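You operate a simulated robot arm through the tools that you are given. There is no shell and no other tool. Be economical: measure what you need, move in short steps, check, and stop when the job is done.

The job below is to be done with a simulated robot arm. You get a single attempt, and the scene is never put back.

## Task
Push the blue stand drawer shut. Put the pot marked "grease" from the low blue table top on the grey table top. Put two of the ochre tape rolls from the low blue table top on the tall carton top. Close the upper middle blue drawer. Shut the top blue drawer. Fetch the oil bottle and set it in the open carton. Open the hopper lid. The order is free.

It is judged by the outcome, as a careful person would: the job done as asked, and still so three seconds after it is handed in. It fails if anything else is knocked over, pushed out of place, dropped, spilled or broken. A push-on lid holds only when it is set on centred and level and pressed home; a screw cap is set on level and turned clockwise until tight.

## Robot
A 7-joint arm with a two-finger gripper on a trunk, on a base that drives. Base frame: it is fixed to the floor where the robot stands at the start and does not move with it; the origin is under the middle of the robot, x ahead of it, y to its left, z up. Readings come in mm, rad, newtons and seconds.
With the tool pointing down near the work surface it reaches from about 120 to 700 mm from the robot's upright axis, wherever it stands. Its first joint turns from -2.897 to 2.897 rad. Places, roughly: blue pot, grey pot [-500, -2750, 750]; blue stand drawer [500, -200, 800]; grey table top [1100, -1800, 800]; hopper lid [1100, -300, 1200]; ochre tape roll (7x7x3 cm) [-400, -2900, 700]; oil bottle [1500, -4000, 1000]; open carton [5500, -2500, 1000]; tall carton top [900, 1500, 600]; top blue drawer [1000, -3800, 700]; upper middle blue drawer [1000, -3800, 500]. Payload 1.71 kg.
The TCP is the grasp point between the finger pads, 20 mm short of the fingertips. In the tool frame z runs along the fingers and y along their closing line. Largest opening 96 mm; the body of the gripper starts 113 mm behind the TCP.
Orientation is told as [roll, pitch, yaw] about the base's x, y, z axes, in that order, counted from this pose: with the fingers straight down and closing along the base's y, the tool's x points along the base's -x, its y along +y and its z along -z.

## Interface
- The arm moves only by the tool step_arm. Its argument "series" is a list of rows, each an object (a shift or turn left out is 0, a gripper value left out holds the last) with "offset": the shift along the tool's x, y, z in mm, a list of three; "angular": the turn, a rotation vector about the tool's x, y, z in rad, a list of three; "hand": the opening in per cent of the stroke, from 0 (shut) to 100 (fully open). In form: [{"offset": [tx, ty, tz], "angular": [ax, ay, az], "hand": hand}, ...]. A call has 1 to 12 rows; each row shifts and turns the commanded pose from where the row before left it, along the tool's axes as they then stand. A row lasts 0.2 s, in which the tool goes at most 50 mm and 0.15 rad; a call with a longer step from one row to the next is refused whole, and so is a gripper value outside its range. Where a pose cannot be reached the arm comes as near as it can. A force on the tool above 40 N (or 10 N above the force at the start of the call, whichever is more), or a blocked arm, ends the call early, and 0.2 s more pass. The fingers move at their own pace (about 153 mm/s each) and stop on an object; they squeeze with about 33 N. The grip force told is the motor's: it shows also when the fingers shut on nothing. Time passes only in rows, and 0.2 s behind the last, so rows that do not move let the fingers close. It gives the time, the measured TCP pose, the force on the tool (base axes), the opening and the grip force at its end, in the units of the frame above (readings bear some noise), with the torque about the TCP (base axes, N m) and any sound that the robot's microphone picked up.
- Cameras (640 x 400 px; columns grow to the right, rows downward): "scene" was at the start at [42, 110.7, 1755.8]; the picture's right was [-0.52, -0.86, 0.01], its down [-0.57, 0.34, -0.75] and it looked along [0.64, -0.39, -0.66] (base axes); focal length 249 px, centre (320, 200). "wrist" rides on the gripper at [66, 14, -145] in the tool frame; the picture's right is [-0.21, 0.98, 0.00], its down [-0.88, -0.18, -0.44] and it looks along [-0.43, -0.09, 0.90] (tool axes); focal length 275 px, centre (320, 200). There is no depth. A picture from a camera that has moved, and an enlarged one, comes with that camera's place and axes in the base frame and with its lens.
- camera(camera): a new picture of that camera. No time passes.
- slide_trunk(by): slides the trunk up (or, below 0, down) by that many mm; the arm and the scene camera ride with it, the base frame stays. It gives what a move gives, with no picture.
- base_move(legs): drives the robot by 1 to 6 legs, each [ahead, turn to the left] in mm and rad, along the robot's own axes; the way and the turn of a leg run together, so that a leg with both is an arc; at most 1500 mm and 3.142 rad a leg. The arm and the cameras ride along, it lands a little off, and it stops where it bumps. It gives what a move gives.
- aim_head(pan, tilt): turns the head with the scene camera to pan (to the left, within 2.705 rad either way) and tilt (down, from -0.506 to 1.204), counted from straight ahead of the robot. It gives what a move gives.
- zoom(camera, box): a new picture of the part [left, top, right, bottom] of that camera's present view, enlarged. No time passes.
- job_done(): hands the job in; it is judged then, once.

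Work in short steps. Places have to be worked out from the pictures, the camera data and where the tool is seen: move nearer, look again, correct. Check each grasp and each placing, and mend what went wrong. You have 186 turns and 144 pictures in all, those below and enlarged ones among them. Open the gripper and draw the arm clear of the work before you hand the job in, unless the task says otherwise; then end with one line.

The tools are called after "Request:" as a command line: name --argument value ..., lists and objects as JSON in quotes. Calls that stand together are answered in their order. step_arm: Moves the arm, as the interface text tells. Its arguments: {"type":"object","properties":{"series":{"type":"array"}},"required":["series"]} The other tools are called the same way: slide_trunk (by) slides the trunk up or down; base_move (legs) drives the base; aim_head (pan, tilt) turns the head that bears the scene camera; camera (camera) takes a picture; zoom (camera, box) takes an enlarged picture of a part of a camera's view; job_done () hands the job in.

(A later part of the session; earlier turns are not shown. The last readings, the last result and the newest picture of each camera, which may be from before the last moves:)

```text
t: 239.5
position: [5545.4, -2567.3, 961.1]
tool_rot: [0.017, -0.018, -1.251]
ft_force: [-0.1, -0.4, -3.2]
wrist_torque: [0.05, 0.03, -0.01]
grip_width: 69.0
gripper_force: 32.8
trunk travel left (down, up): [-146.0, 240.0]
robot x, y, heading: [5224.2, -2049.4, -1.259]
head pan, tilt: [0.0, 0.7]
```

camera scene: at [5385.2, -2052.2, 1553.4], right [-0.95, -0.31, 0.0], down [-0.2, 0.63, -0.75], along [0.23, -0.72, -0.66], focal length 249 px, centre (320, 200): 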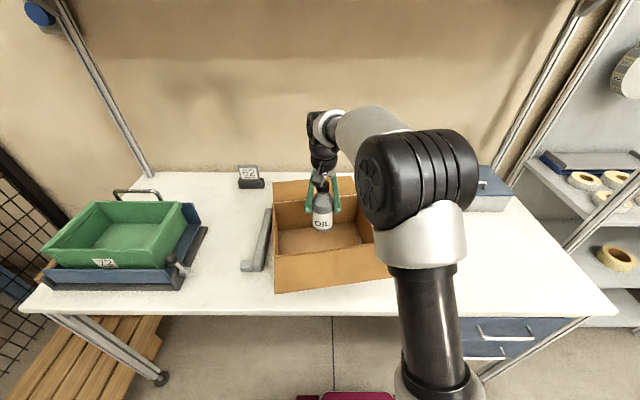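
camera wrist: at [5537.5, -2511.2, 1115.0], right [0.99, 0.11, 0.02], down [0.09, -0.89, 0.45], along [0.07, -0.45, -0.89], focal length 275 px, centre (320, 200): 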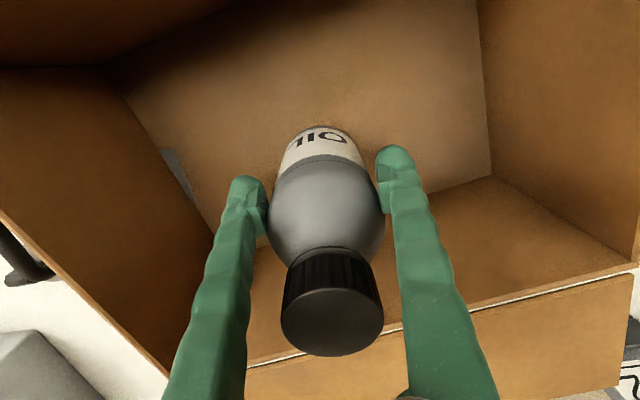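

Request:
step_arm --series '[{"offset": [0, 0, 2]}, {"offset": [0, 0, 2]}, {"offset": [0, 0, 2]}, {}]'

Request:
zoom --camera "scene" --box '[240, 150, 440, 310]'

```text
t: 240.5
position: [5543.9, -2567.4, 959.2]
tool_rot: [0.019, -0.025, -1.25]
ft_force: [-2.7, 3.1, 33.6]
wrist_torque: [-1.08, -0.31, -0.03]
grip_width: 69.1
gripper_force: 32.6
trunk travel left (down, up): [-146.0, 240.0]
robot x, y, heading: [5221.9, -2043.7, -1.261]
head pan, tilt: [0.0, 0.7]
```

```text
2.50 times, centred on (340, 230) of scene
camera zoom: at [5383.0, -2048.6, 1554.0], right [-0.95, -0.31, 0.0], down [-0.2, 0.62, -0.76], along [0.23, -0.72, -0.65], focal length 623 px, centre (270, 125)
```

zoom: 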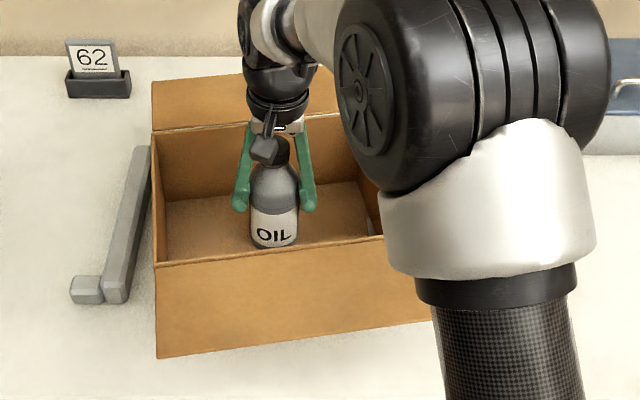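

The bottle stands on the carton floor (34 N up). I ease up, open partly and rise straight up.

Request:
step_arm --series '[{"offset": [0, 0, -3]}, {"hand": 80}, {"hand": 88}, {}, {"offset": [0, 0, -15]}, {"offset": [0, 0, -30]}, {"offset": [0, 0, -40]}, {"offset": [0, 0, -40]}, {"offset": [0, 0, -40]}, {}]'

Request:
zoom --camera "scene" --box '[240, 130, 440, 310]'

```text
t: 242.7
position: [5541.6, -2565.5, 1124.7]
tool_rot: [0.017, -0.018, -1.249]
ft_force: [1.2, 0.8, 0.1]
wrist_torque: [0.01, -0.05, 0.01]
grip_width: 84.4
gripper_force: 0.0
trunk travel left (down, up): [-146.0, 240.0]
robot x, y, heading: [5219.6, -2049.5, -1.26]
head pan, tilt: [0.0, 0.7]
```

```text
2.22 times, centred on (340, 220) of scene
camera zoom: at [5385.0, -2052.0, 1553.5], right [-0.95, -0.31, 0.0], down [-0.2, 0.63, -0.75], along [0.23, -0.72, -0.66], focal length 554 px, centre (276, 156)
```

zoom: 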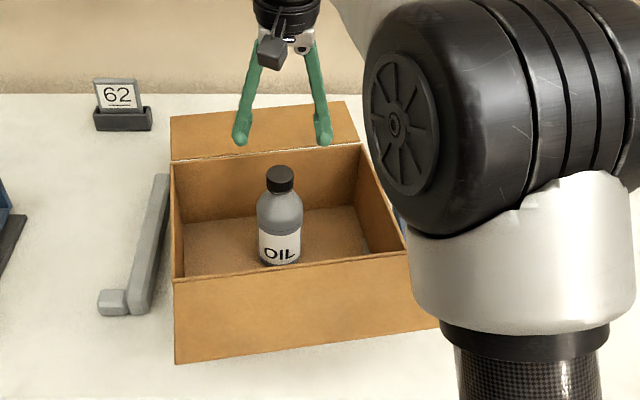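

The oil bottle stands in the carton. I raise and tuck the arm, then drive back toward the low blue table for the tape rolls.

Request:
step_arm --series '[{"offset": [0, 0, -40]}, {"offset": [0, -10, -40]}, {"offset": [40, -20, 0]}, {"offset": [40, -20, 0]}, {"offset": [40, -20, 0]}, {"offset": [40, -20, 0]}, {"offset": [40, -20, 0]}, {"offset": [40, -20, 0]}, {"offset": [30, -10, 0]}]'

Request:
base_move --legs '[[0, -1.69], [1400, 0], [1400, 0], [1399, 0], [0, -0.469], [904, 0]]'

```text
t: 244.7
position: [5321.2, -2353.2, 1196.6]
tool_rot: [0.018, -0.02, -1.25]
ft_force: [0.6, 0.4, 0.7]
wrist_torque: [-0.03, -0.01, 0.01]
grip_width: 84.6
gripper_force: 0.1
trunk travel left (down, up): [-146.0, 240.0]
robot x, y, heading: [5221.8, -2050.0, -1.259]
head pan, tilt: [0.0, 0.7]
```

```text
t: 277.4
position: [-89.4, -2474.3, 1194.7]
tool_rot: [0.018, -0.017, 2.849]
ft_force: [-0.9, 0.0, -0.6]
wrist_torque: [0.01, -0.01, -0.01]
grip_width: 84.3
gripper_force: 0.1
trunk travel left (down, up): [-146.0, 240.0]
robot x, y, heading: [211.8, -2563.8, 2.843]
head pan, tilt: [0.0, 0.7]
```

I face the table and move in, with the trunk lowered and the hand open, then look.

Request:
base_move --legs '[[0, 0.653], [190, 0]]'

Request:
slide_trunk --by -145

Request:
step_arm --series '[{"offset": [-30, 10, 20], "hand": 100}, {"offset": [-30, 10, 20]}, {"offset": [-30, 10, 20]}, {}]'

Request:
camera --camera "wrist"

```text
t: 281.1
position: [-235.3, -2736.7, 1202.0]
tool_rot: [0.019, -0.039, -2.772]
ft_force: [-0.1, -0.4, -0.1]
wrist_torque: [0.02, 0.0, 0.0]
grip_width: 84.4
gripper_force: 0.1
trunk travel left (down, up): [-146.0, 240.0]
robot x, y, heading: [40.2, -2635.9, -2.79]
head pan, tilt: [0.0, 0.7]
```

```text
t: 282.9
position: [-229.4, -2735.8, 1059.3]
tool_rot: [0.015, -0.045, -2.771]
ft_force: [0.0, 0.2, 0.2]
wrist_torque: [-0.01, -0.01, -0.02]
grip_width: 84.5
gripper_force: 0.1
trunk travel left (down, up): [-1.0, 385.0]
robot x, y, heading: [40.0, -2633.8, -2.788]
head pan, tilt: [0.0, 0.7]
```

```text
t: 283.9
position: [-304.3, -2800.2, 1002.3]
tool_rot: [0.018, -0.046, -2.771]
ft_force: [-0.9, -0.6, 0.1]
wrist_torque: [0.0, -0.04, 0.01]
grip_width: 96.0
gripper_force: 0.1
trunk travel left (down, up): [-1.0, 385.0]
robot x, y, heading: [42.5, -2629.8, -2.783]
head pan, tilt: [0.0, 0.7]
```

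```text
31 pictures are left
camera wrist: at [-233.3, -2782.9, 1144.3], right [0.16, -0.99, 0.03], down [-0.87, -0.13, 0.48], along [-0.47, -0.1, -0.88], focal length 275 px, centre (320, 200)
```

wrist: 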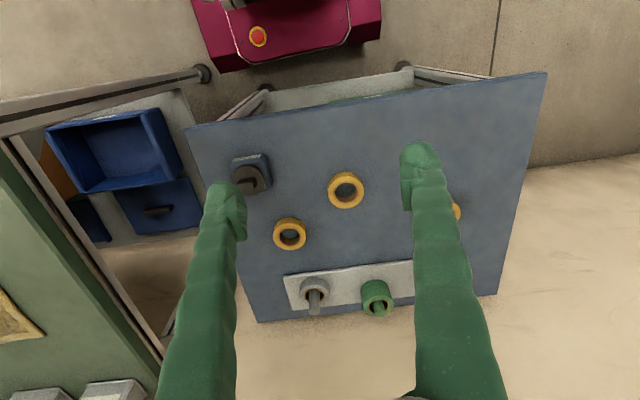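

Roll 2 is at [-439, -2876] and roll 3 at [-548, -2787]. I go above roll 2, level the tool and look.

Request:
step_arm --series '[{"offset": [-38, 6, 0], "angular": [0, 0.044, 0]}, {"offset": [-38, 6, 0]}, {"offset": [-38, 5, 0]}, {"offset": [-38, 5, 20]}, {"offset": [0, 0, 45]}, {"offset": [0, 0, 45]}, {"offset": [0, 0, 45]}, {"offset": [0, 0, 40]}, {}]'

Request:
camera --camera "wrist"

```text
t: 285.9
position: [-437.8, -2876.1, 810.2]
tool_rot: [0.015, 0.001, -2.772]
ft_force: [-0.3, -0.5, 0.1]
wrist_torque: [-0.01, -0.02, 0.03]
grip_width: 96.2
gripper_force: 0.1
trunk travel left (down, up): [-1.0, 385.0]
robot x, y, heading: [40.5, -2636.0, -2.786]
head pan, tilt: [0.0, 0.7]
```

```text
30 pictures are left
camera wrist: at [-371.3, -2863.3, 955.7], right [0.16, -0.99, 0.02], down [-0.89, -0.14, 0.44], along [-0.43, -0.09, -0.9], focal length 275 px, centre (320, 200)
```

wrist: 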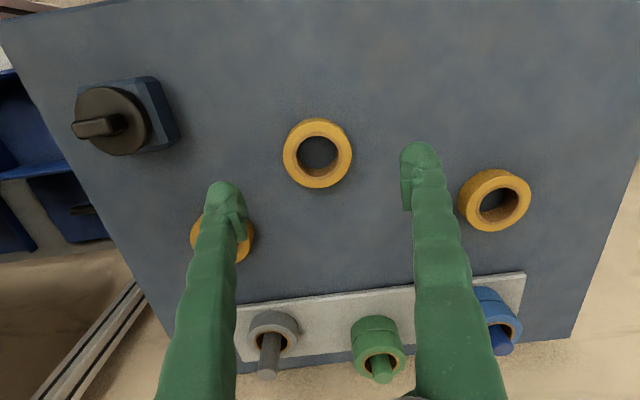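

Roll 2 is centred between the fingers. I descend and close.

Request:
step_arm --series '[{"offset": [-4, 0, 35]}, {"offset": [0, 0, 35]}, {"offset": [0, 0, 20]}, {"offset": [0, 0, 13]}, {}, {"hand": 50}, {"hand": 0}, {}, {}]'

Request:
step_arm --series '[{"offset": [0, 0, -8]}, {"offset": [0, 0, -12]}, {"offset": [0, 0, -20]}, {"offset": [0, 0, -25]}, {}]'

Request:
camera --camera "wrist"

```text
t: 287.9
position: [-440.7, -2880.3, 708.6]
tool_rot: [0.018, 0.001, -2.773]
ft_force: [0.0, 0.0, 0.3]
wrist_torque: [0.03, -0.02, -0.04]
grip_width: 64.3
gripper_force: 32.9
trunk travel left (down, up): [-1.0, 385.0]
robot x, y, heading: [37.8, -2632.0, -2.786]
head pan, tilt: [0.0, 0.7]
```

```text
t: 289.1
position: [-441.4, -2878.7, 774.5]
tool_rot: [0.018, 0.0, -2.772]
ft_force: [0.6, 0.5, -0.3]
wrist_torque: [0.04, 0.03, 0.01]
grip_width: 64.2
gripper_force: 33.1
trunk travel left (down, up): [-1.0, 385.0]
robot x, y, heading: [41.3, -2634.2, -2.785]
head pan, tilt: [0.0, 0.7]
```

```text
29 pictures are left
camera wrist: at [-375.3, -2865.1, 918.1], right [0.16, -0.99, 0.02], down [-0.89, -0.14, 0.44], along [-0.43, -0.09, -0.9], focal length 275 px, centre (320, 200)
```

wrist: 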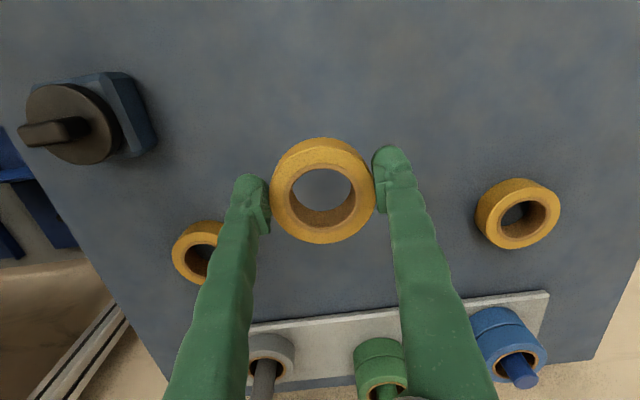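

Roll 2 is held securely. I tuck the arm, raise the trunk, back away and drive up the corridor to look toward the tall carton.

Request:
step_arm --series '[{"offset": [0, 0, -40]}, {"offset": [0, 0, -45]}, {"offset": [20, -5, -35]}, {"offset": [40, -10, 0]}, {"offset": [40, -10, 0]}, {"offset": [40, -10, 0]}, {"offset": [30, -10, 0]}, {}]'

Request:
slide_trunk --by 200

Request:
base_move --legs '[[-200, 0], [0, -1.8], [1150, 0], [1133, 0], [0, -0.4]]'

Request:
aim_head --pan 0.0 --tilt 0.5

Request:
camera --camera "scene"

```text
t: 290.9
position: [-298.5, -2774.3, 891.9]
tool_rot: [0.016, -0.002, -2.771]
ft_force: [0.2, -0.2, -0.8]
wrist_torque: [-0.01, -0.01, -0.07]
grip_width: 64.4
gripper_force: 33.0
trunk travel left (down, up): [-1.0, 385.0]
robot x, y, heading: [35.8, -2632.7, -2.792]
head pan, tilt: [0.0, 0.7]
```

```text
t: 293.0
position: [-299.9, -2773.2, 1091.2]
tool_rot: [0.016, 0.002, -2.771]
ft_force: [0.8, 0.0, 0.0]
wrist_torque: [-0.03, -0.01, -0.01]
grip_width: 64.0
gripper_force: 33.3
trunk travel left (down, up): [-201.0, 185.0]
robot x, y, heading: [34.5, -2635.6, -2.789]
head pan, tilt: [0.0, 0.7]
```

```text
t: 313.0
position: [104.3, 64.3, 1091.5]
tool_rot: [0.017, 0.0, 1.278]
ft_force: [-0.4, 0.6, 0.1]
wrist_torque: [0.03, -0.01, 0.0]
grip_width: 63.4
gripper_force: 33.5
trunk travel left (down, up): [-201.0, 185.0]
robot x, y, heading: [6.7, -284.0, 1.26]
head pan, tilt: [0.0, 0.7]
```

```text
t: 313.7
position: [99.8, 48.1, 1097.0]
tool_rot: [0.016, -0.017, 1.277]
ft_force: [0.1, -1.9, -0.2]
wrist_torque: [0.08, -0.04, 0.02]
grip_width: 63.0
gripper_force: 32.7
trunk travel left (down, up): [-201.0, 185.0]
robot x, y, heading: [6.8, -288.2, 1.261]
head pan, tilt: [0.0, 0.499]
```

```text
28 pictures are left
camera scene: at [-123.4, -187.0, 1625.8], right [0.95, -0.3, 0.0], down [-0.15, -0.47, -0.87], along [0.26, 0.83, -0.49], focal length 249 px, centre (320, 200)
```

scene: 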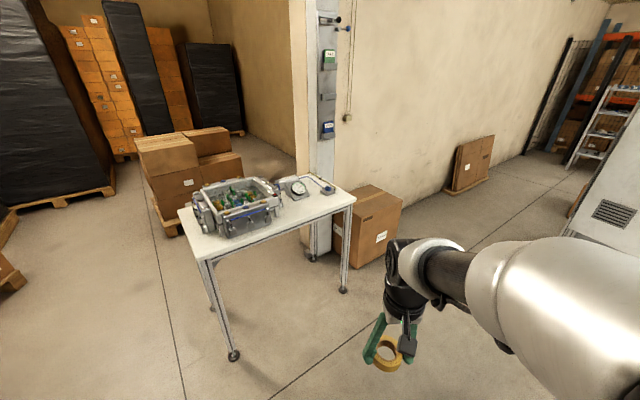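

The tall carton is at about [850, 1450] behind the white table's right side. I drive round to face its front at about (1068, 838).

Request:
base_move --legs '[[500, 0], [0, -0.64], [1115, 0], [0, 1.292]]'

Request:
aim_head --pan 0.0 --tilt 0.8

Request:
camera --camera "scene"

Request:
camera --camera "wrist"

```text
t: 328.3
position: [935.7, 1167.1, 1096.1]
tool_rot: [0.015, -0.015, 1.925]
ft_force: [-0.8, 0.2, -0.5]
wrist_torque: [0.01, -0.03, -0.01]
grip_width: 62.3
gripper_force: 33.4
trunk travel left (down, up): [-201.0, 185.0]
robot x, y, heading: [1067.7, 842.3, 1.912]
head pan, tilt: [0.0, 0.499]
```

```text
t: 329.1
position: [941.5, 1149.7, 1102.1]
tool_rot: [0.017, -0.037, 1.928]
ft_force: [0.0, -0.3, -0.3]
wrist_torque: [0.07, 0.03, 0.04]
grip_width: 62.3
gripper_force: 33.5
trunk travel left (down, up): [-201.0, 185.0]
robot x, y, heading: [1070.9, 841.0, 1.913]
head pan, tilt: [0.0, 0.799]
```

```text
27 pictures are left
camera scene: at [906.4, 832.8, 1600.1], right [0.94, 0.33, 0.0], down [0.24, -0.68, -0.69], along [-0.23, 0.65, -0.73], focal length 249 px, centre (320, 200)
```

scene: 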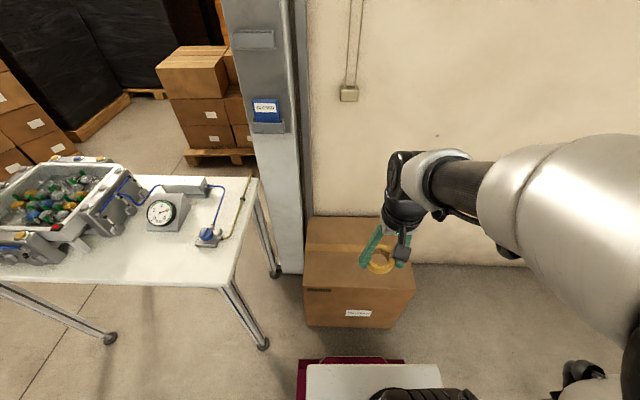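

```text
26 pictures are left
camera wrist: at [955.8, 1079.6, 1244.3], right [-0.99, -0.15, 0.02], down [-0.12, 0.87, 0.47], along [-0.09, 0.46, -0.88], focal length 275 px, centre (320, 200)
```

wrist: 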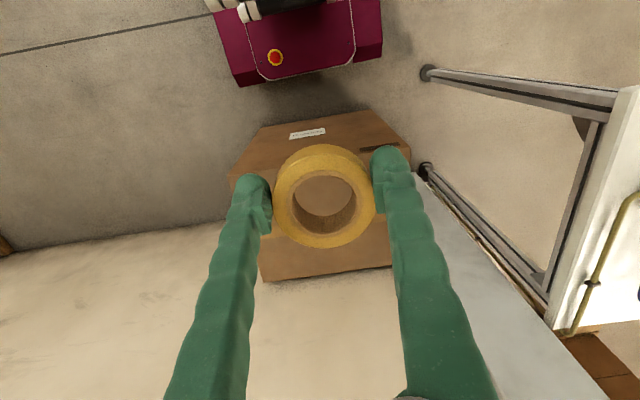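

The carton is straight ahead; its top is at about z = 500 with its front face 525 mm away. I move 150 mm closer, lower the trunk fully and bring the roll over the top.

Request:
base_move --legs '[[150, 0]]'

Request:
slide_trunk --by -200

Request:
step_arm --series '[{"offset": [-35, 10, 10]}, {"offset": [-35, 10, 10]}, {"offset": [-35, 10, 10]}, {"offset": [-35, 10, 10]}, {"offset": [-30, 10, 10]}, {"offset": [0, 0, 45]}, {"offset": [0, 0, 45]}, {"offset": [0, 0, 45]}, {}]'

Request:
camera --camera "wrist"

Request:
camera --camera "scene"

```text
t: 330.6
position: [889.1, 1298.3, 1098.1]
tool_rot: [0.016, -0.024, 1.925]
ft_force: [0.8, 0.7, -1.5]
wrist_torque: [-0.12, -0.03, 0.02]
grip_width: 62.4
gripper_force: 32.5
trunk travel left (down, up): [-201.0, 185.0]
robot x, y, heading: [1016.7, 983.2, 1.91]
head pan, tilt: [0.0, 0.799]
```

```text
t: 332.7
position: [895.6, 1280.3, 904.7]
tool_rot: [0.015, -0.044, 1.923]
ft_force: [0.4, -1.4, -0.6]
wrist_torque: [-0.03, 0.01, -0.02]
grip_width: 62.4
gripper_force: 33.2
trunk travel left (down, up): [-1.0, 385.0]
robot x, y, heading: [1014.7, 984.7, 1.905]
head pan, tilt: [0.0, 0.799]
```

```text
t: 334.7
position: [785.6, 1429.5, 727.1]
tool_rot: [0.017, -0.043, 1.924]
ft_force: [0.8, -0.6, -0.6]
wrist_torque: [-0.03, -0.02, 0.01]
grip_width: 62.1
gripper_force: 33.2
trunk travel left (down, up): [-1.0, 385.0]
robot x, y, heading: [1014.4, 983.1, 1.912]
head pan, tilt: [0.0, 0.799]
```

```text
25 pictures are left
camera wrist: at [799.7, 1357.8, 868.5], right [-0.99, -0.14, 0.02], down [-0.12, 0.87, 0.48], along [-0.09, 0.47, -0.88], focal length 275 px, centre (320, 200)
```

wrist: 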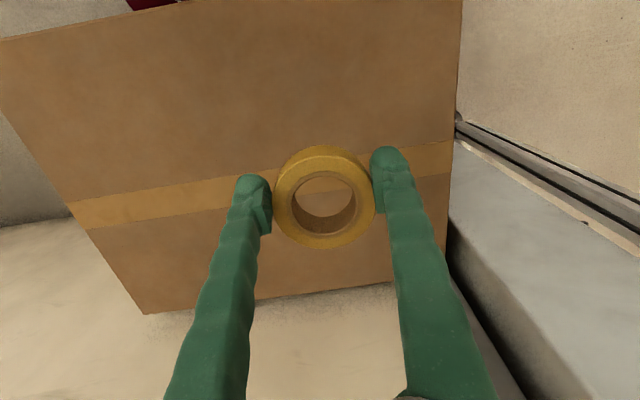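

```text
24 pictures are left
camera scene: at [856.5, 974.0, 1400.5], right [0.94, 0.33, 0.0], down [0.24, -0.69, -0.68], along [-0.23, 0.65, -0.73], focal length 249 px, centre (320, 200)
```

scene: 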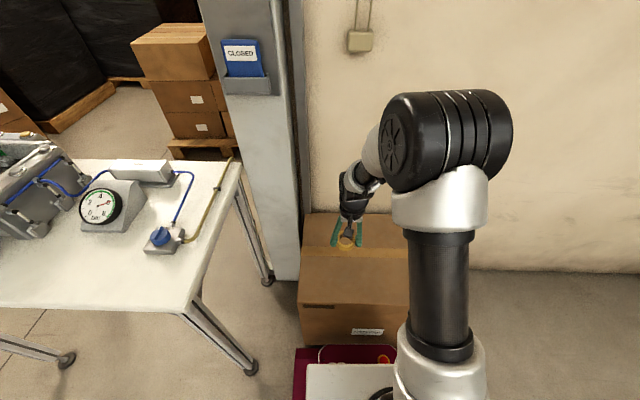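

Carton top is about z = 530; the roll is over its left half. I level and lower, gently at the end.

Request:
step_arm --series '[{"offset": [0, 0, 35], "angular": [0, 0.04, 0]}, {"offset": [0, 0, 35]}, {"offset": [0, 0, 35]}, {"offset": [0, 0, 30]}, {"offset": [0, 0, 10]}, {"offset": [0, 0, 6]}, {"offset": [0, 0, 5]}, {"offset": [0, 0, 4]}, {}]'

Request:
camera --camera "wrist"

```text
t: 336.5
position: [785.9, 1421.1, 579.6]
tool_rot: [0.016, -0.02, 1.925]
ft_force: [0.2, 0.7, -0.9]
wrist_torque: [0.02, 0.01, 0.01]
grip_width: 63.1
gripper_force: 33.3
trunk travel left (down, up): [-1.0, 385.0]
robot x, y, heading: [1019.3, 983.5, 1.912]
head pan, tilt: [0.0, 0.799]
stopped in row 8: the force on the tool passed its limit at 41 N (the readings are from after the stop); the commanded pose is now the measured one
```

```text
23 pictures are left
camera wrist: at [798.4, 1353.1, 723.0], right [-0.99, -0.15, 0.02], down [-0.12, 0.88, 0.46], along [-0.08, 0.45, -0.89], focal length 275 px, centre (320, 200)
```

wrist: 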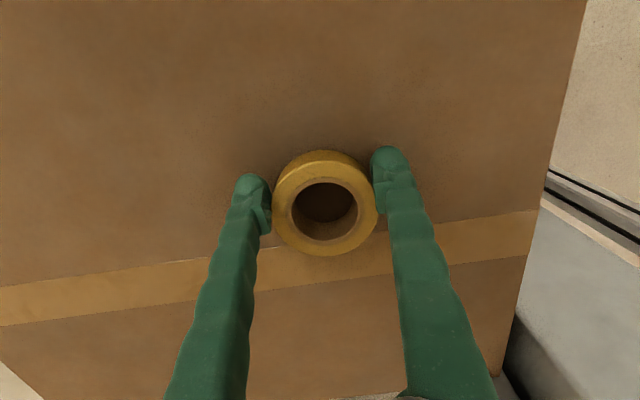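

It touched and recoiled slightly. I lower in small steps to contact and release.

Request:
step_arm --series '[{"offset": [0, 0, 3], "angular": [0, 0.015, 0]}, {"offset": [0, 0, 2]}, {"offset": [0, 0, 2]}, {}]'

```text
t: 337.5
position: [786.3, 1421.5, 572.9]
tool_rot: [0.016, -0.004, 1.922]
ft_force: [2.4, -3.5, 12.2]
wrist_torque: [0.22, 0.19, 0.03]
grip_width: 62.9
gripper_force: 33.3
trunk travel left (down, up): [-1.0, 385.0]
robot x, y, heading: [1017.3, 984.2, 1.907]
head pan, tilt: [0.0, 0.799]
```

The roll rests on the carton (12 N). I open and rise.

Request:
step_arm --series '[{"hand": 50}, {"hand": 100}, {}, {"offset": [0, 0, -20]}, {"offset": [0, 0, -40]}, {"offset": [0, 0, -45]}, {"offset": [0, 0, -45]}, {"offset": [0, 0, -45]}, {}]'

Request:
camera --camera "wrist"

```text
t: 339.5
position: [787.5, 1422.6, 767.1]
tool_rot: [0.015, -0.003, 1.924]
ft_force: [0.2, -1.0, -0.4]
wrist_torque: [0.02, -0.02, 0.01]
grip_width: 96.0
gripper_force: 0.0
trunk travel left (down, up): [-1.0, 385.0]
robot x, y, heading: [1017.8, 982.2, 1.908]
head pan, tilt: [0.0, 0.799]
```

```text
22 pictures are left
camera wrist: at [800.0, 1356.5, 912.1], right [-0.99, -0.15, 0.02], down [-0.12, 0.89, 0.44], along [-0.08, 0.44, -0.9], focal length 275 px, centre (320, 200)
```

wrist: 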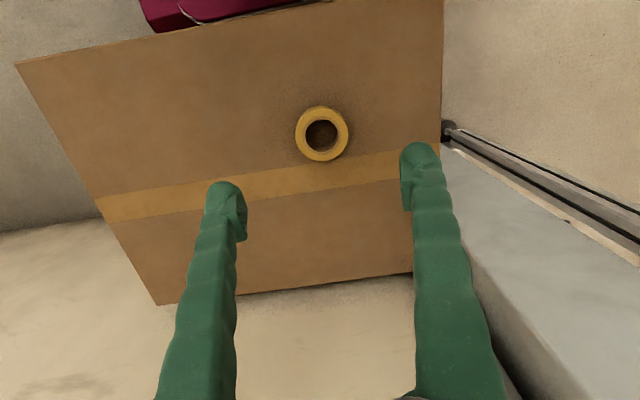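

Roll 1 is on the tall carton. I tuck the arm and drive back by the same way for the second roll.

Request:
step_arm --series '[{"offset": [0, 0, -45]}, {"offset": [0, -5, -45]}, {"offset": [40, -15, 0]}, {"offset": [40, -15, 0]}, {"offset": [40, -15, 0]}, {"offset": [30, -10, 0]}]'

Request:
slide_trunk --by 200

Request:
base_move --legs '[[-150, 0], [0, 1.855], [1115, 0], [0, 0.486], [492, 0], [0, 0.58]]'

```text
t: 340.9
position: [897.2, 1301.8, 854.6]
tool_rot: [0.015, -0.003, 1.923]
ft_force: [0.7, -0.2, 0.6]
wrist_torque: [-0.03, -0.01, 0.01]
grip_width: 96.1
gripper_force: 0.0
trunk travel left (down, up): [-1.0, 385.0]
robot x, y, heading: [1018.5, 986.5, 1.911]
head pan, tilt: [0.0, 0.799]
```

```text
t: 343.0
position: [896.9, 1302.0, 1053.5]
tool_rot: [0.015, -0.004, 1.924]
ft_force: [0.1, -0.7, -0.7]
wrist_torque: [-0.01, 0.06, 0.0]
grip_width: 96.1
gripper_force: 0.0
trunk travel left (down, up): [-201.0, 185.0]
robot x, y, heading: [1018.4, 980.7, 1.91]
head pan, tilt: [0.0, 0.799]
```

```text
t: 361.7
position: [22.5, -598.7, 1053.1]
tool_rot: [0.016, -0.003, -1.413]
ft_force: [0.2, 0.2, 0.8]
wrist_torque: [-0.01, -0.01, -0.02]
grip_width: 95.7
gripper_force: 0.0
trunk travel left (down, up): [-201.0, 185.0]
robot x, y, heading: [-34.4, -265.5, -1.43]
head pan, tilt: [0.0, 0.799]
```

I continue to the blue table.

Request:
base_move --legs '[[0, -0.034], [1156, 0], [1156, 0], [0, -1.323], [190, 0]]'

Request:
slide_trunk --by -200

```text
t: 379.4
position: [-269.4, -2759.2, 1060.4]
tool_rot: [0.016, -0.024, -2.777]
ft_force: [0.3, -0.6, 0.7]
wrist_torque: [0.02, 0.01, -0.01]
grip_width: 95.8
gripper_force: 0.1
trunk travel left (down, up): [-201.0, 185.0]
robot x, y, heading: [29.2, -2646.2, -2.783]
head pan, tilt: [0.0, 0.799]
```

```text
t: 381.6
position: [-261.3, -2756.4, 862.9]
tool_rot: [0.017, -0.032, -2.776]
ft_force: [0.1, -0.7, 0.5]
wrist_torque: [-0.02, 0.03, 0.02]
grip_width: 96.0
gripper_force: 0.1
trunk travel left (down, up): [-1.0, 385.0]
robot x, y, heading: [23.4, -2641.1, -2.789]
head pan, tilt: [0.0, 0.799]
```

I move over roll 3 at about [-548, -2787] and look.

Request:
step_arm --series '[{"offset": [-38, -10, 0], "angular": [0, 0.028, 0]}, {"offset": [-38, -10, 0]}, {"offset": [-38, -10, 0]}, {"offset": [-38, -10, 0]}, {"offset": [-38, -10, 0]}, {"offset": [-38, -11, 0]}, {"offset": [-38, -11, 20]}, {"offset": [0, 0, 30]}, {}]'

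Request:
camera --camera "wrist"

```text
t: 383.6
position: [-536.2, -2784.3, 815.3]
tool_rot: [0.015, -0.004, -2.777]
ft_force: [-0.3, 0.0, 0.7]
wrist_torque: [0.04, -0.01, 0.0]
grip_width: 95.8
gripper_force: 0.0
trunk travel left (down, up): [-1.0, 385.0]
robot x, y, heading: [30.8, -2639.5, -2.785]
head pan, tilt: [0.0, 0.799]
```

```text
21 pictures are left
camera wrist: at [-469.7, -2771.3, 959.4], right [0.16, -0.99, 0.02], down [-0.88, -0.13, 0.45], along [-0.44, -0.08, -0.89], focal length 275 px, centre (320, 200)
```

wrist: 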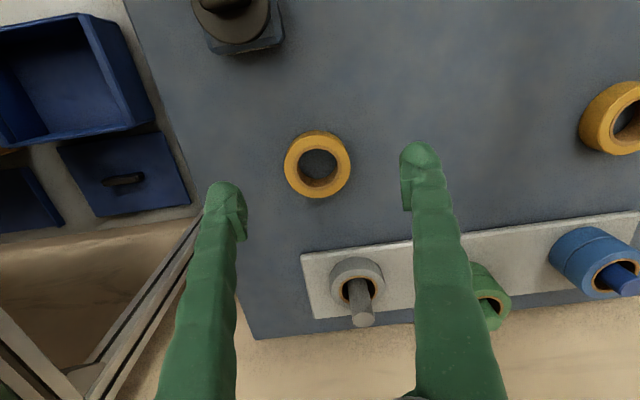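

Roll 3 is centred, 18 mm further on. I descend, close, and lift slowly.

Request:
step_arm --series '[{"offset": [-18, -5, 20]}, {"offset": [0, 0, 35]}, {"offset": [0, 0, 25]}, {"offset": [0, 0, 16]}, {"offset": [0, 0, 11]}, {}, {"hand": 50}, {"hand": 0}, {}, {}]'

Request:
step_arm --series '[{"offset": [0, 0, -8]}, {"offset": [0, 0, -12]}, {"offset": [0, 0, -20]}, {"offset": [0, 0, -30]}, {}]'

Request:
camera --camera "wrist"

```text
t: 385.8
position: [-555.0, -2787.3, 707.6]
tool_rot: [0.015, -0.006, -2.777]
ft_force: [-0.4, 0.6, -0.8]
wrist_torque: [0.03, 0.0, -0.02]
grip_width: 64.2
gripper_force: 32.8
trunk travel left (down, up): [-1.0, 385.0]
robot x, y, heading: [25.2, -2639.0, -2.788]
head pan, tilt: [0.0, 0.799]
```

```text
t: 387.0
position: [-553.4, -2785.3, 778.8]
tool_rot: [0.016, -0.004, -2.777]
ft_force: [0.6, 0.2, -0.2]
wrist_torque: [0.01, 0.05, 0.0]
grip_width: 64.2
gripper_force: 33.1
trunk travel left (down, up): [-1.0, 385.0]
robot x, y, heading: [28.3, -2642.4, -2.789]
head pan, tilt: [0.0, 0.799]
```

```text
20 pictures are left
camera wrist: at [-486.4, -2773.1, 922.8], right [0.16, -0.99, 0.02], down [-0.89, -0.13, 0.45], along [-0.44, -0.08, -0.9], focal length 275 px, centre (320, 200)
```

wrist: 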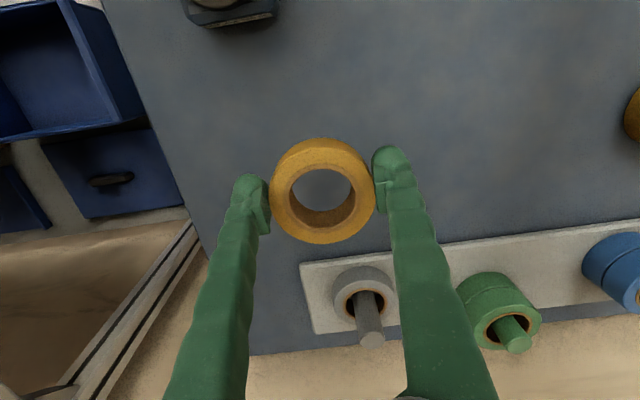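

Roll 3 is held. I tuck, raise the trunk and drive the same route back.

Request:
step_arm --series '[{"offset": [0, 0, -45]}, {"offset": [0, 0, -45]}, {"offset": [20, 5, -30]}, {"offset": [40, 10, 0]}, {"offset": [40, 10, 0]}, {"offset": [40, 10, 0]}, {"offset": [40, 10, 0]}, {"offset": [40, 10, 0]}, {"offset": [25, 10, 0]}, {}]'

Request:
slide_trunk --by 200

Request:
base_move --legs '[[-200, 0], [0, -1.8], [1150, 0], [1133, 0], [0, -0.4], [500, 0]]'

```text
t: 389.2
position: [-301.4, -2757.1, 896.9]
tool_rot: [0.014, -0.006, -2.777]
ft_force: [-0.3, -1.1, -1.1]
wrist_torque: [-0.03, 0.03, 0.01]
grip_width: 64.2
gripper_force: 32.8
trunk travel left (down, up): [-1.0, 385.0]
robot x, y, heading: [27.0, -2641.9, -2.792]
head pan, tilt: [0.0, 0.799]
```

```text
t: 391.3
position: [-302.4, -2758.2, 1096.9]
tool_rot: [0.016, -0.004, -2.776]
ft_force: [0.7, -0.3, -1.1]
wrist_torque: [-0.01, -0.01, 0.0]
grip_width: 64.1
gripper_force: 33.0
trunk travel left (down, up): [-201.0, 185.0]
robot x, y, heading: [27.2, -2642.1, -2.784]
head pan, tilt: [0.0, 0.799]
```

```text
t: 414.1
position: [199.7, 536.1, 1097.0]
tool_rot: [0.015, -0.006, 1.3]
ft_force: [-0.1, 0.0, 0.4]
wrist_torque: [-0.05, 0.02, 0.02]
grip_width: 63.3
gripper_force: 32.8
trunk travel left (down, up): [-201.0, 185.0]
robot x, y, heading: [99.7, 201.9, 1.29]
head pan, tilt: [0.0, 0.799]
```

Request:
base_move --legs '[[0, -0.705], [1160, 0], [0, 1.326]]'

```text
t: 426.4
position: [952.5, 1159.3, 1102.2]
tool_rot: [0.016, -0.021, 1.918]
ft_force: [0.1, 0.1, 0.1]
wrist_torque: [-0.03, -0.02, 0.03]
grip_width: 63.1
gripper_force: 33.4
trunk travel left (down, up): [-201.0, 185.0]
robot x, y, heading: [1062.1, 842.1, 1.908]
head pan, tilt: [0.0, 0.799]
```

I move in 145 mm, lower the trunk, and look at the carton top with the first roll.

Request:
base_move --legs '[[145, 0]]'

Request:
slide_trunk --by -200

Request:
step_arm --series '[{"offset": [-30, 0, 0], "angular": [0, 0.03, 0]}, {"offset": [-30, 0, 0]}, {}]'

Request:
camera --camera "wrist"

```text
t: 427.8
position: [907.5, 1288.3, 1105.1]
tool_rot: [0.016, -0.028, 1.918]
ft_force: [0.3, 0.4, -0.8]
wrist_torque: [0.08, 0.02, -0.02]
grip_width: 62.8
gripper_force: 32.6
trunk travel left (down, up): [-201.0, 185.0]
robot x, y, heading: [1014.8, 982.0, 1.908]
head pan, tilt: [0.0, 0.799]
```

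```text
t: 430.0
position: [912.3, 1272.2, 909.1]
tool_rot: [0.016, -0.043, 1.918]
ft_force: [0.1, -0.1, -1.8]
wrist_torque: [0.0, 0.01, 0.01]
grip_width: 63.0
gripper_force: 32.7
trunk travel left (down, up): [-1.0, 385.0]
robot x, y, heading: [1012.7, 979.5, 1.909]
head pan, tilt: [0.0, 0.799]
```

```text
t: 430.8
position: [892.1, 1330.2, 910.6]
tool_rot: [0.016, -0.011, 1.918]
ft_force: [-0.5, 0.6, -0.1]
wrist_torque: [-0.01, -0.01, 0.01]
grip_width: 62.7
gripper_force: 33.1
trunk travel left (down, up): [-1.0, 385.0]
robot x, y, heading: [1014.1, 982.6, 1.911]
head pan, tilt: [0.0, 0.799]
```

```text
19 pictures are left
camera wrist: at [904.5, 1262.0, 1055.1], right [-0.99, -0.14, 0.02], down [-0.12, 0.88, 0.45], along [-0.08, 0.45, -0.89], focal length 275 px, centre (320, 200)
```

wrist: 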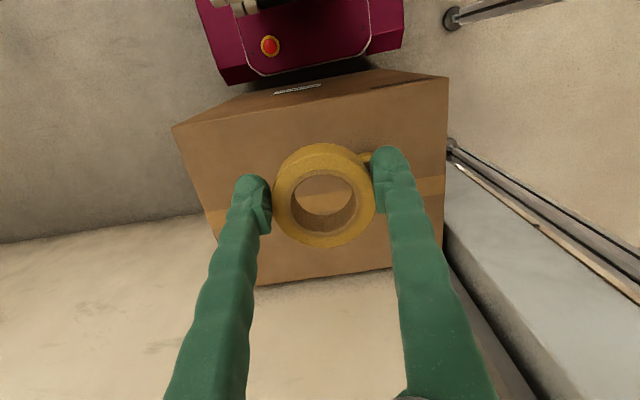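

Roll 1 is in place. I carry roll 2 to about [912, 1453], 130 mm to its right, and lower most of the way.

Request:
step_arm --series '[{"offset": [-36, -20, 0]}, {"offset": [-36, -20, 0]}, {"offset": [-37, -21, 0]}, {"offset": [0, 0, 45]}, {"offset": [0, 0, 45]}, {"offset": [0, 0, 45]}, {"offset": [0, 0, 45]}, {"offset": [0, 0, 45]}, {"offset": [0, 0, 45]}, {"offset": [0, 0, 30]}, {}]'

Request:
camera --camera "wrist"

```text
t: 433.2
position: [908.2, 1453.3, 613.5]
tool_rot: [0.015, -0.014, 1.918]
ft_force: [0.5, -0.8, -0.4]
wrist_torque: [0.03, 0.01, 0.01]
grip_width: 62.6
gripper_force: 33.0
trunk travel left (down, up): [-1.0, 385.0]
robot x, y, heading: [1011.9, 978.9, 1.908]
head pan, tilt: [0.0, 0.799]
```

```text
18 pictures are left
camera wrist: at [919.1, 1387.2, 756.2], right [-0.99, -0.14, 0.02], down [-0.12, 0.88, 0.45], along [-0.08, 0.45, -0.89], focal length 275 px, centre (320, 200)
```

wrist: 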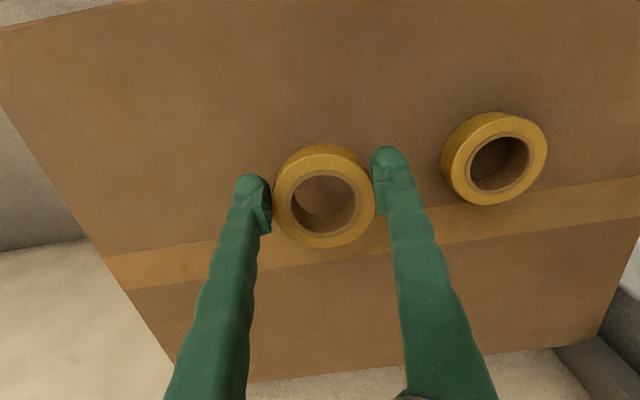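

Good clearance to roll 1. I lower in small steps to contact.

Request:
step_arm --series '[{"offset": [0, 0, 15], "angular": [0, 0.01, 0]}, {"offset": [0, 0, 10]}, {"offset": [0, 0, 6]}, {"offset": [0, 0, 4]}, {"offset": [0, 0, 2]}, {}]'

```text
t: 434.6
position: [906.5, 1454.2, 576.5]
tool_rot: [0.013, -0.006, 1.918]
ft_force: [1.8, -5.7, 34.0]
wrist_torque: [0.26, 0.14, 0.1]
grip_width: 62.8
gripper_force: 33.4
trunk travel left (down, up): [-1.0, 385.0]
robot x, y, heading: [1012.8, 983.9, 1.908]
head pan, tilt: [0.0, 0.799]
```

The roll is down (34 N). I ease off, open only partly to keep clear of roll 1, and rise.

Request:
step_arm --series '[{"offset": [0, 0, -3]}, {"hand": 80}, {"hand": 90}, {}, {"offset": [0, 0, -20]}, {"offset": [0, 0, -40]}, {"offset": [0, 0, -45]}, {"offset": [0, 0, -45]}, {"offset": [0, 0, -45]}, {"offset": [0, 0, -45]}, {}]'

Request:
camera --camera "wrist"

```text
t: 437.0
position: [909.4, 1455.1, 818.9]
tool_rot: [0.016, -0.002, 1.919]
ft_force: [-0.7, -0.2, 0.3]
wrist_torque: [0.01, -0.02, 0.01]
grip_width: 86.3
gripper_force: 0.1
trunk travel left (down, up): [-1.0, 385.0]
robot x, y, heading: [1016.2, 981.8, 1.906]
head pan, tilt: [0.0, 0.799]
```

```text
17 pictures are left
camera wrist: at [922.6, 1389.4, 963.2], right [-0.99, -0.14, 0.02], down [-0.12, 0.89, 0.45], along [-0.08, 0.44, -0.9], focal length 275 px, centre (320, 200)
```

wrist: 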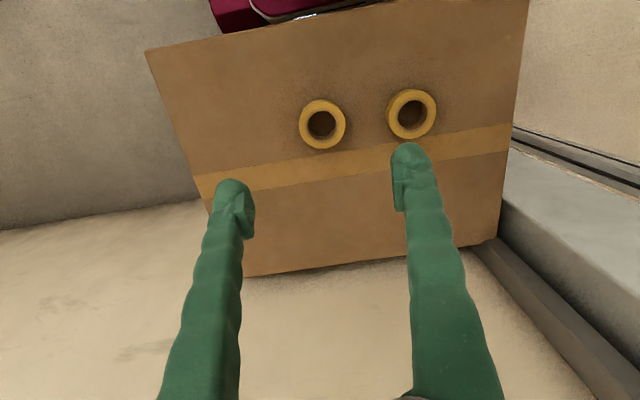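

Both rolls are on the tall carton. I tuck the arm, back off and turn to recheck the stand drawer and hopper lid.

Request:
step_arm --series '[{"offset": [40, 0, -20]}, {"offset": [40, 10, -20]}, {"offset": [40, 10, 0]}, {"offset": [30, 10, 0]}]'

Request:
slide_trunk --by 200

Request:
base_move --legs '[[-250, 0], [0, -3.1]]'

Request:
aim_head --pan -0.3 --tilt 0.6

Request:
camera --camera "scene"

```text
t: 438.0
position: [933.7, 1301.9, 858.5]
tool_rot: [0.016, -0.006, 1.919]
ft_force: [-0.1, -0.1, -0.3]
wrist_torque: [0.0, 0.03, 0.02]
grip_width: 86.6
gripper_force: 0.0
trunk travel left (down, up): [-1.0, 385.0]
robot x, y, heading: [1012.2, 978.9, 1.904]
head pan, tilt: [0.0, 0.799]
```

```text
t: 440.2
position: [934.3, 1303.5, 1058.1]
tool_rot: [0.015, -0.005, 1.92]
ft_force: [0.2, -0.2, -0.4]
wrist_torque: [0.02, 0.01, -0.02]
grip_width: 86.4
gripper_force: 0.0
trunk travel left (down, up): [-201.0, 185.0]
robot x, y, heading: [1013.1, 976.8, 1.905]
head pan, tilt: [0.0, 0.799]
```

```text
t: 450.8
position: [1181.7, 426.9, 1057.8]
tool_rot: [0.016, -0.004, -1.2]
ft_force: [0.5, -0.1, -0.2]
wrist_torque: [0.03, -0.01, 0.0]
grip_width: 86.3
gripper_force: 0.1
trunk travel left (down, up): [-201.0, 185.0]
robot x, y, heading: [1101.8, 749.2, -1.21]
head pan, tilt: [0.0, 0.799]
```

```text
t: 451.6
position: [1174.7, 443.5, 1063.8]
tool_rot: [0.016, -0.019, -1.199]
ft_force: [0.3, 1.0, -0.5]
wrist_torque: [-0.06, -0.03, 0.03]
grip_width: 86.3
gripper_force: 0.0
trunk travel left (down, up): [-201.0, 185.0]
robot x, y, heading: [1104.0, 748.8, -1.211]
head pan, tilt: [-0.3, 0.6]
```

```text
16 pictures are left
camera scene: at [1241.1, 748.3, 1616.9], right [-1.0, -0.06, 0.0], down [-0.04, 0.58, -0.82], along [0.05, -0.82, -0.58], focal length 249 px, centre (320, 200)
```

scene: 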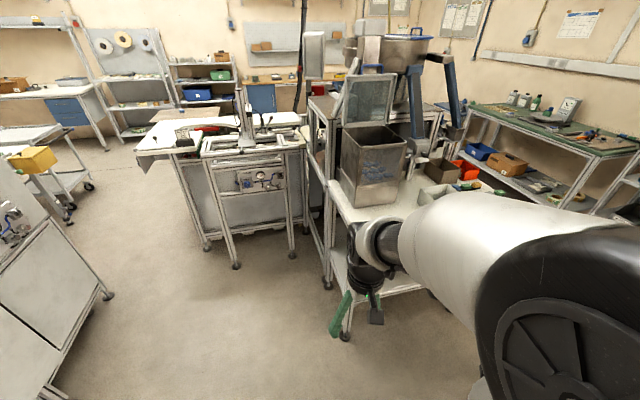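

The lid is still open. I turn the base so the arm clears the view of the stand drawer.

Request:
base_move --legs '[[0, 1.2]]'

Request:
aim_head --pan -1.7 --tilt 0.65

Request:
camera --camera "scene"

```text
t: 455.6
position: [1416.0, 700.8, 1060.8]
tool_rot: [0.017, -0.018, -0.016]
ft_force: [-0.5, 0.1, 0.1]
wrist_torque: [-0.02, 0.01, 0.04]
grip_width: 86.8
gripper_force: 0.1
trunk travel left (down, up): [-201.0, 185.0]
robot x, y, heading: [1107.4, 746.1, -0.027]
head pan, tilt: [-0.3, 0.6]
```

```text
t: 457.1
position: [1401.3, 702.1, 1067.6]
tool_rot: [0.016, -0.037, -0.016]
ft_force: [-0.5, -0.3, 0.1]
wrist_torque: [0.02, 0.0, 0.02]
grip_width: 86.3
gripper_force: 0.0
trunk travel left (down, up): [-201.0, 185.0]
robot x, y, heading: [1105.2, 743.8, -0.028]
head pan, tilt: [-1.7, 0.649]
```

```text
15 pictures are left
camera scene: at [1061.9, 816.4, 1614.1], right [-0.99, 0.15, 0.02], down [0.08, 0.6, -0.8], along [-0.13, -0.79, -0.6], focal length 249 px, centre (320, 200)
```

scene: 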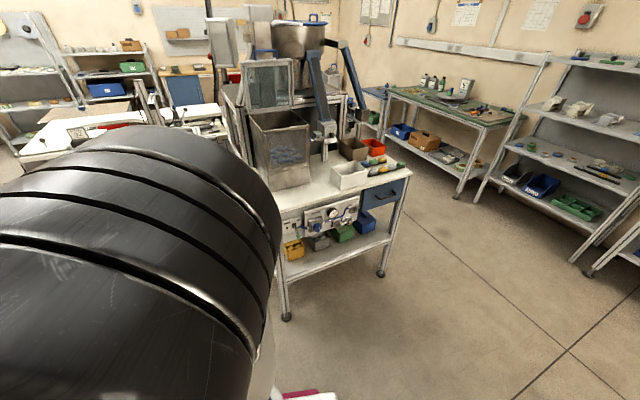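

Request:
zoom --camera "scene" --box '[330, 160, 430, 240]'

Request:
zoom --camera "scene" --box '[220, 50, 360, 210]'

```text
5.00 times, centred on (380, 200) of scene
camera zoom: at [1061.9, 816.4, 1614.1], right [-0.99, 0.15, 0.02], down [0.08, 0.6, -0.8], along [-0.13, -0.79, -0.6], focal length 1245 px, centre (20, 200)
```

zoom: 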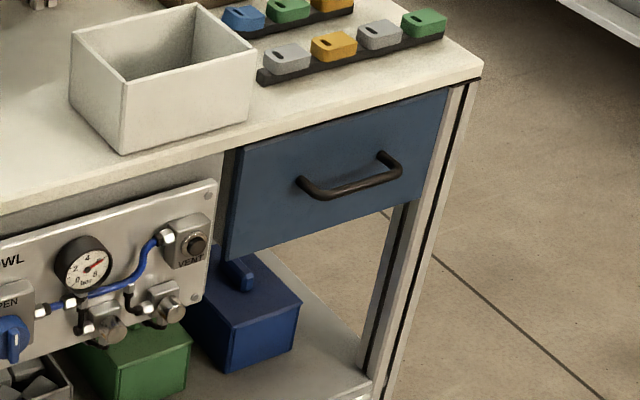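

```text
2.50 times, centred on (290, 130) of scene
camera zoom: at [1061.9, 816.4, 1614.1], right [-0.99, 0.15, 0.02], down [0.08, 0.6, -0.8], along [-0.13, -0.79, -0.6], focal length 623 px, centre (395, 375)
```

zoom: 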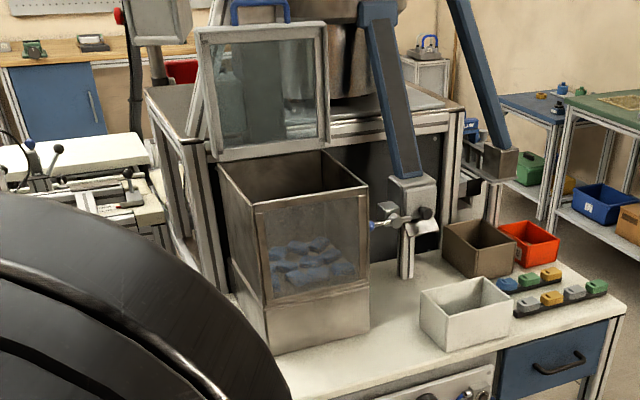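

The lid is open. I zoom in tighter on the drawer's edges to judge whether it is fully home.

Request:
zoom --camera "scene" --box '[368, 172, 426, 216]'

```text
9.09 times, centred on (397, 194) of scene
camera zoom: at [1061.9, 816.4, 1614.1], right [-0.99, 0.15, 0.02], down [0.08, 0.6, -0.8], along [-0.13, -0.79, -0.6], focal length 2264 px, centre (-380, 254)
```

zoom: 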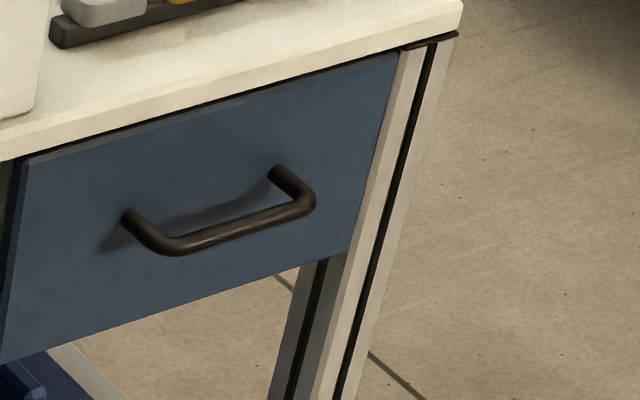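

The drawer looks flush, but a few millimetres are hard to judge, so I will give it a second gentle push with pitched fingertips. I drive to stand squarely in front of it.

Request:
base_move --legs '[[0, -2.605], [884, 0], [0, 1.404]]'

Request:
step_arm --series '[{"offset": [-40, 0, 0], "hand": 0}, {"offset": [-40, 0, 0]}, {"offset": [-30, 0, 0], "angular": [0, -0.1, 0]}, {"angular": [0, -0.15, 0]}, {"angular": [0, -0.15, 0]}, {}]'

Request:
slide_trunk --by -150

Request:
camera --camera "wrist"

```text
t: 473.6
position: [377.9, 27.2, 1067.3]
tool_rot: [0.016, -0.036, -1.243]
ft_force: [0.0, -0.5, 1.0]
wrist_torque: [0.03, 0.01, 0.0]
grip_width: 86.5
gripper_force: 0.0
trunk travel left (down, up): [-201.0, 185.0]
robot x, y, heading: [316.6, 320.3, -1.256]
head pan, tilt: [-1.7, 0.649]
```

```text
t: 475.0
position: [405.4, -54.3, 1079.2]
tool_rot: [0.018, -0.456, -1.25]
ft_force: [-0.1, -0.2, 0.2]
wrist_torque: [0.04, 0.0, -0.01]
grip_width: 0.0
gripper_force: 29.3
trunk travel left (down, up): [-201.0, 185.0]
robot x, y, heading: [318.1, 321.4, -1.255]
head pan, tilt: [-1.7, 0.649]
```

```text
t: 476.7
position: [408.5, -61.4, 927.1]
tool_rot: [0.018, -0.453, -1.249]
ft_force: [-0.7, 0.3, -0.1]
wrist_torque: [0.03, 0.01, 0.01]
grip_width: 0.1
gripper_force: 29.3
trunk travel left (down, up): [-51.0, 335.0]
robot x, y, heading: [318.6, 320.0, -1.249]
head pan, tilt: [-1.7, 0.649]
```

```text
11 pictures are left
camera wrist: at [380.9, 59.3, 1028.9], right [0.98, 0.14, 0.1], down [0.01, -0.63, 0.78], along [0.17, -0.77, -0.62], focal length 275 px, centre (320, 200)
```

wrist: 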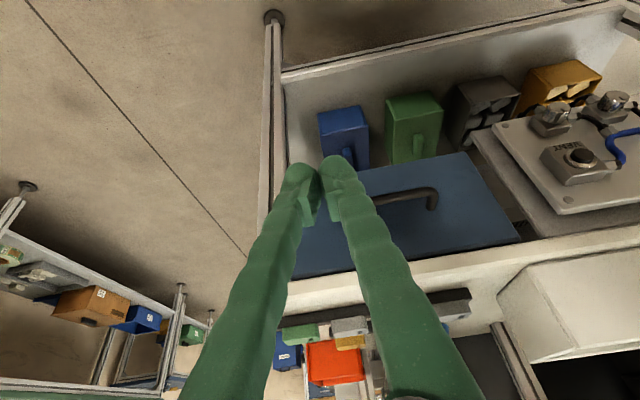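

The handle's centre is about 57 mm left and 165 mm ahead. I shift left and lower to handle height.

Request:
step_arm --series '[{"offset": [18, 19, 37]}, {"offset": [18, 19, 37]}, {"offset": [18, 19, 37]}, {}]'

Request:
camera --camera "wrist"

```text
t: 477.7
position: [472.2, -65.2, 813.3]
tool_rot: [0.014, -0.447, -1.25]
ft_force: [0.3, 0.3, 0.0]
wrist_torque: [0.02, -0.01, 0.0]
grip_width: 0.1
gripper_force: 29.5
out of reach, approached as far as the arm can: row 2, 3
trunk travel left (down, up): [-51.0, 335.0]
robot x, y, heading: [317.7, 321.5, -1.254]
head pan, tilt: [-1.7, 0.649]
```

```text
10 pictures are left
camera wrist: at [446.5, 54.2, 915.2], right [0.99, 0.14, 0.1], down [0.01, -0.63, 0.78], along [0.17, -0.76, -0.62], focal length 275 px, centre (320, 200)
```

wrist: 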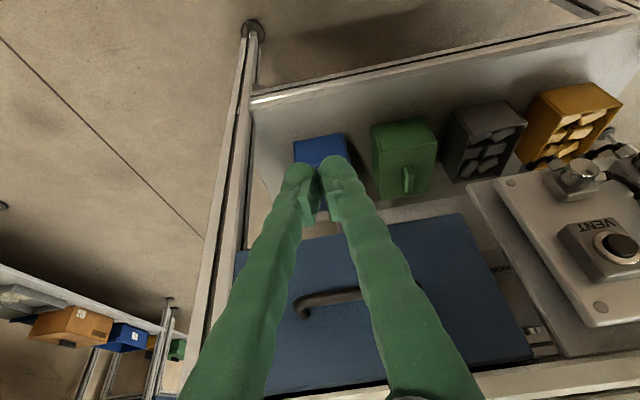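

The handle centre is about [528, -210, 820], straight ahead. I advance and press gently.

Request:
step_arm --series '[{"offset": [-18, 1, 8.7]}, {"offset": [-18, 1, 8.7]}, {"offset": [-18, 1, 8.7]}, {"offset": [-18, 1, 8.7]}, {"offset": [-18, 1, 8.7]}, {"offset": [-9, 0, 4.4]}, {"offset": [-9, 0, 4.4]}, {"offset": [-9, 0, 4.4]}, {"offset": [-9, 0, 4.4]}, {"offset": [-9, 0, 4.4]}, {"offset": [-9, 0, 4.4]}, {}]'

Request:
camera --camera "wrist"

```text
t: 479.6
position: [514.5, -169.3, 815.7]
tool_rot: [0.016, -0.444, -1.249]
ft_force: [0.3, 1.0, -0.2]
wrist_torque: [0.0, 0.02, 0.0]
grip_width: 0.1
gripper_force: 29.2
trunk travel left (down, up): [-51.0, 335.0]
robot x, y, heading: [320.3, 321.3, -1.257]
head pan, tilt: [-1.7, 0.649]
stopped in row 9: the force on the tool passed its limit at 46 N (the readings are from after the stop); the commanded pose is now the measured one
```

```text
9 pictures are left
camera wrist: at [486.8, -50.5, 918.5], right [0.98, 0.14, 0.1], down [0.01, -0.63, 0.77], along [0.17, -0.76, -0.62], focal length 275 px, centre (320, 200)
```

wrist: 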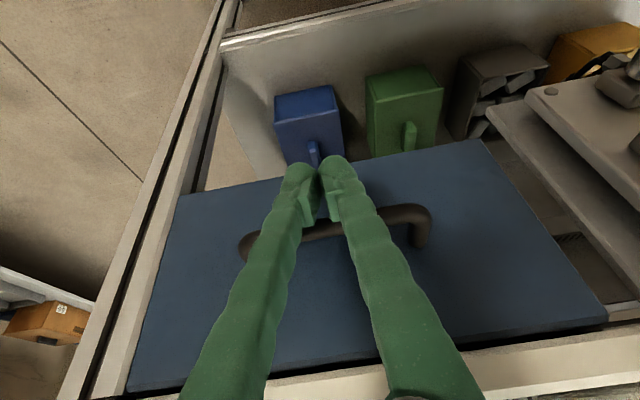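

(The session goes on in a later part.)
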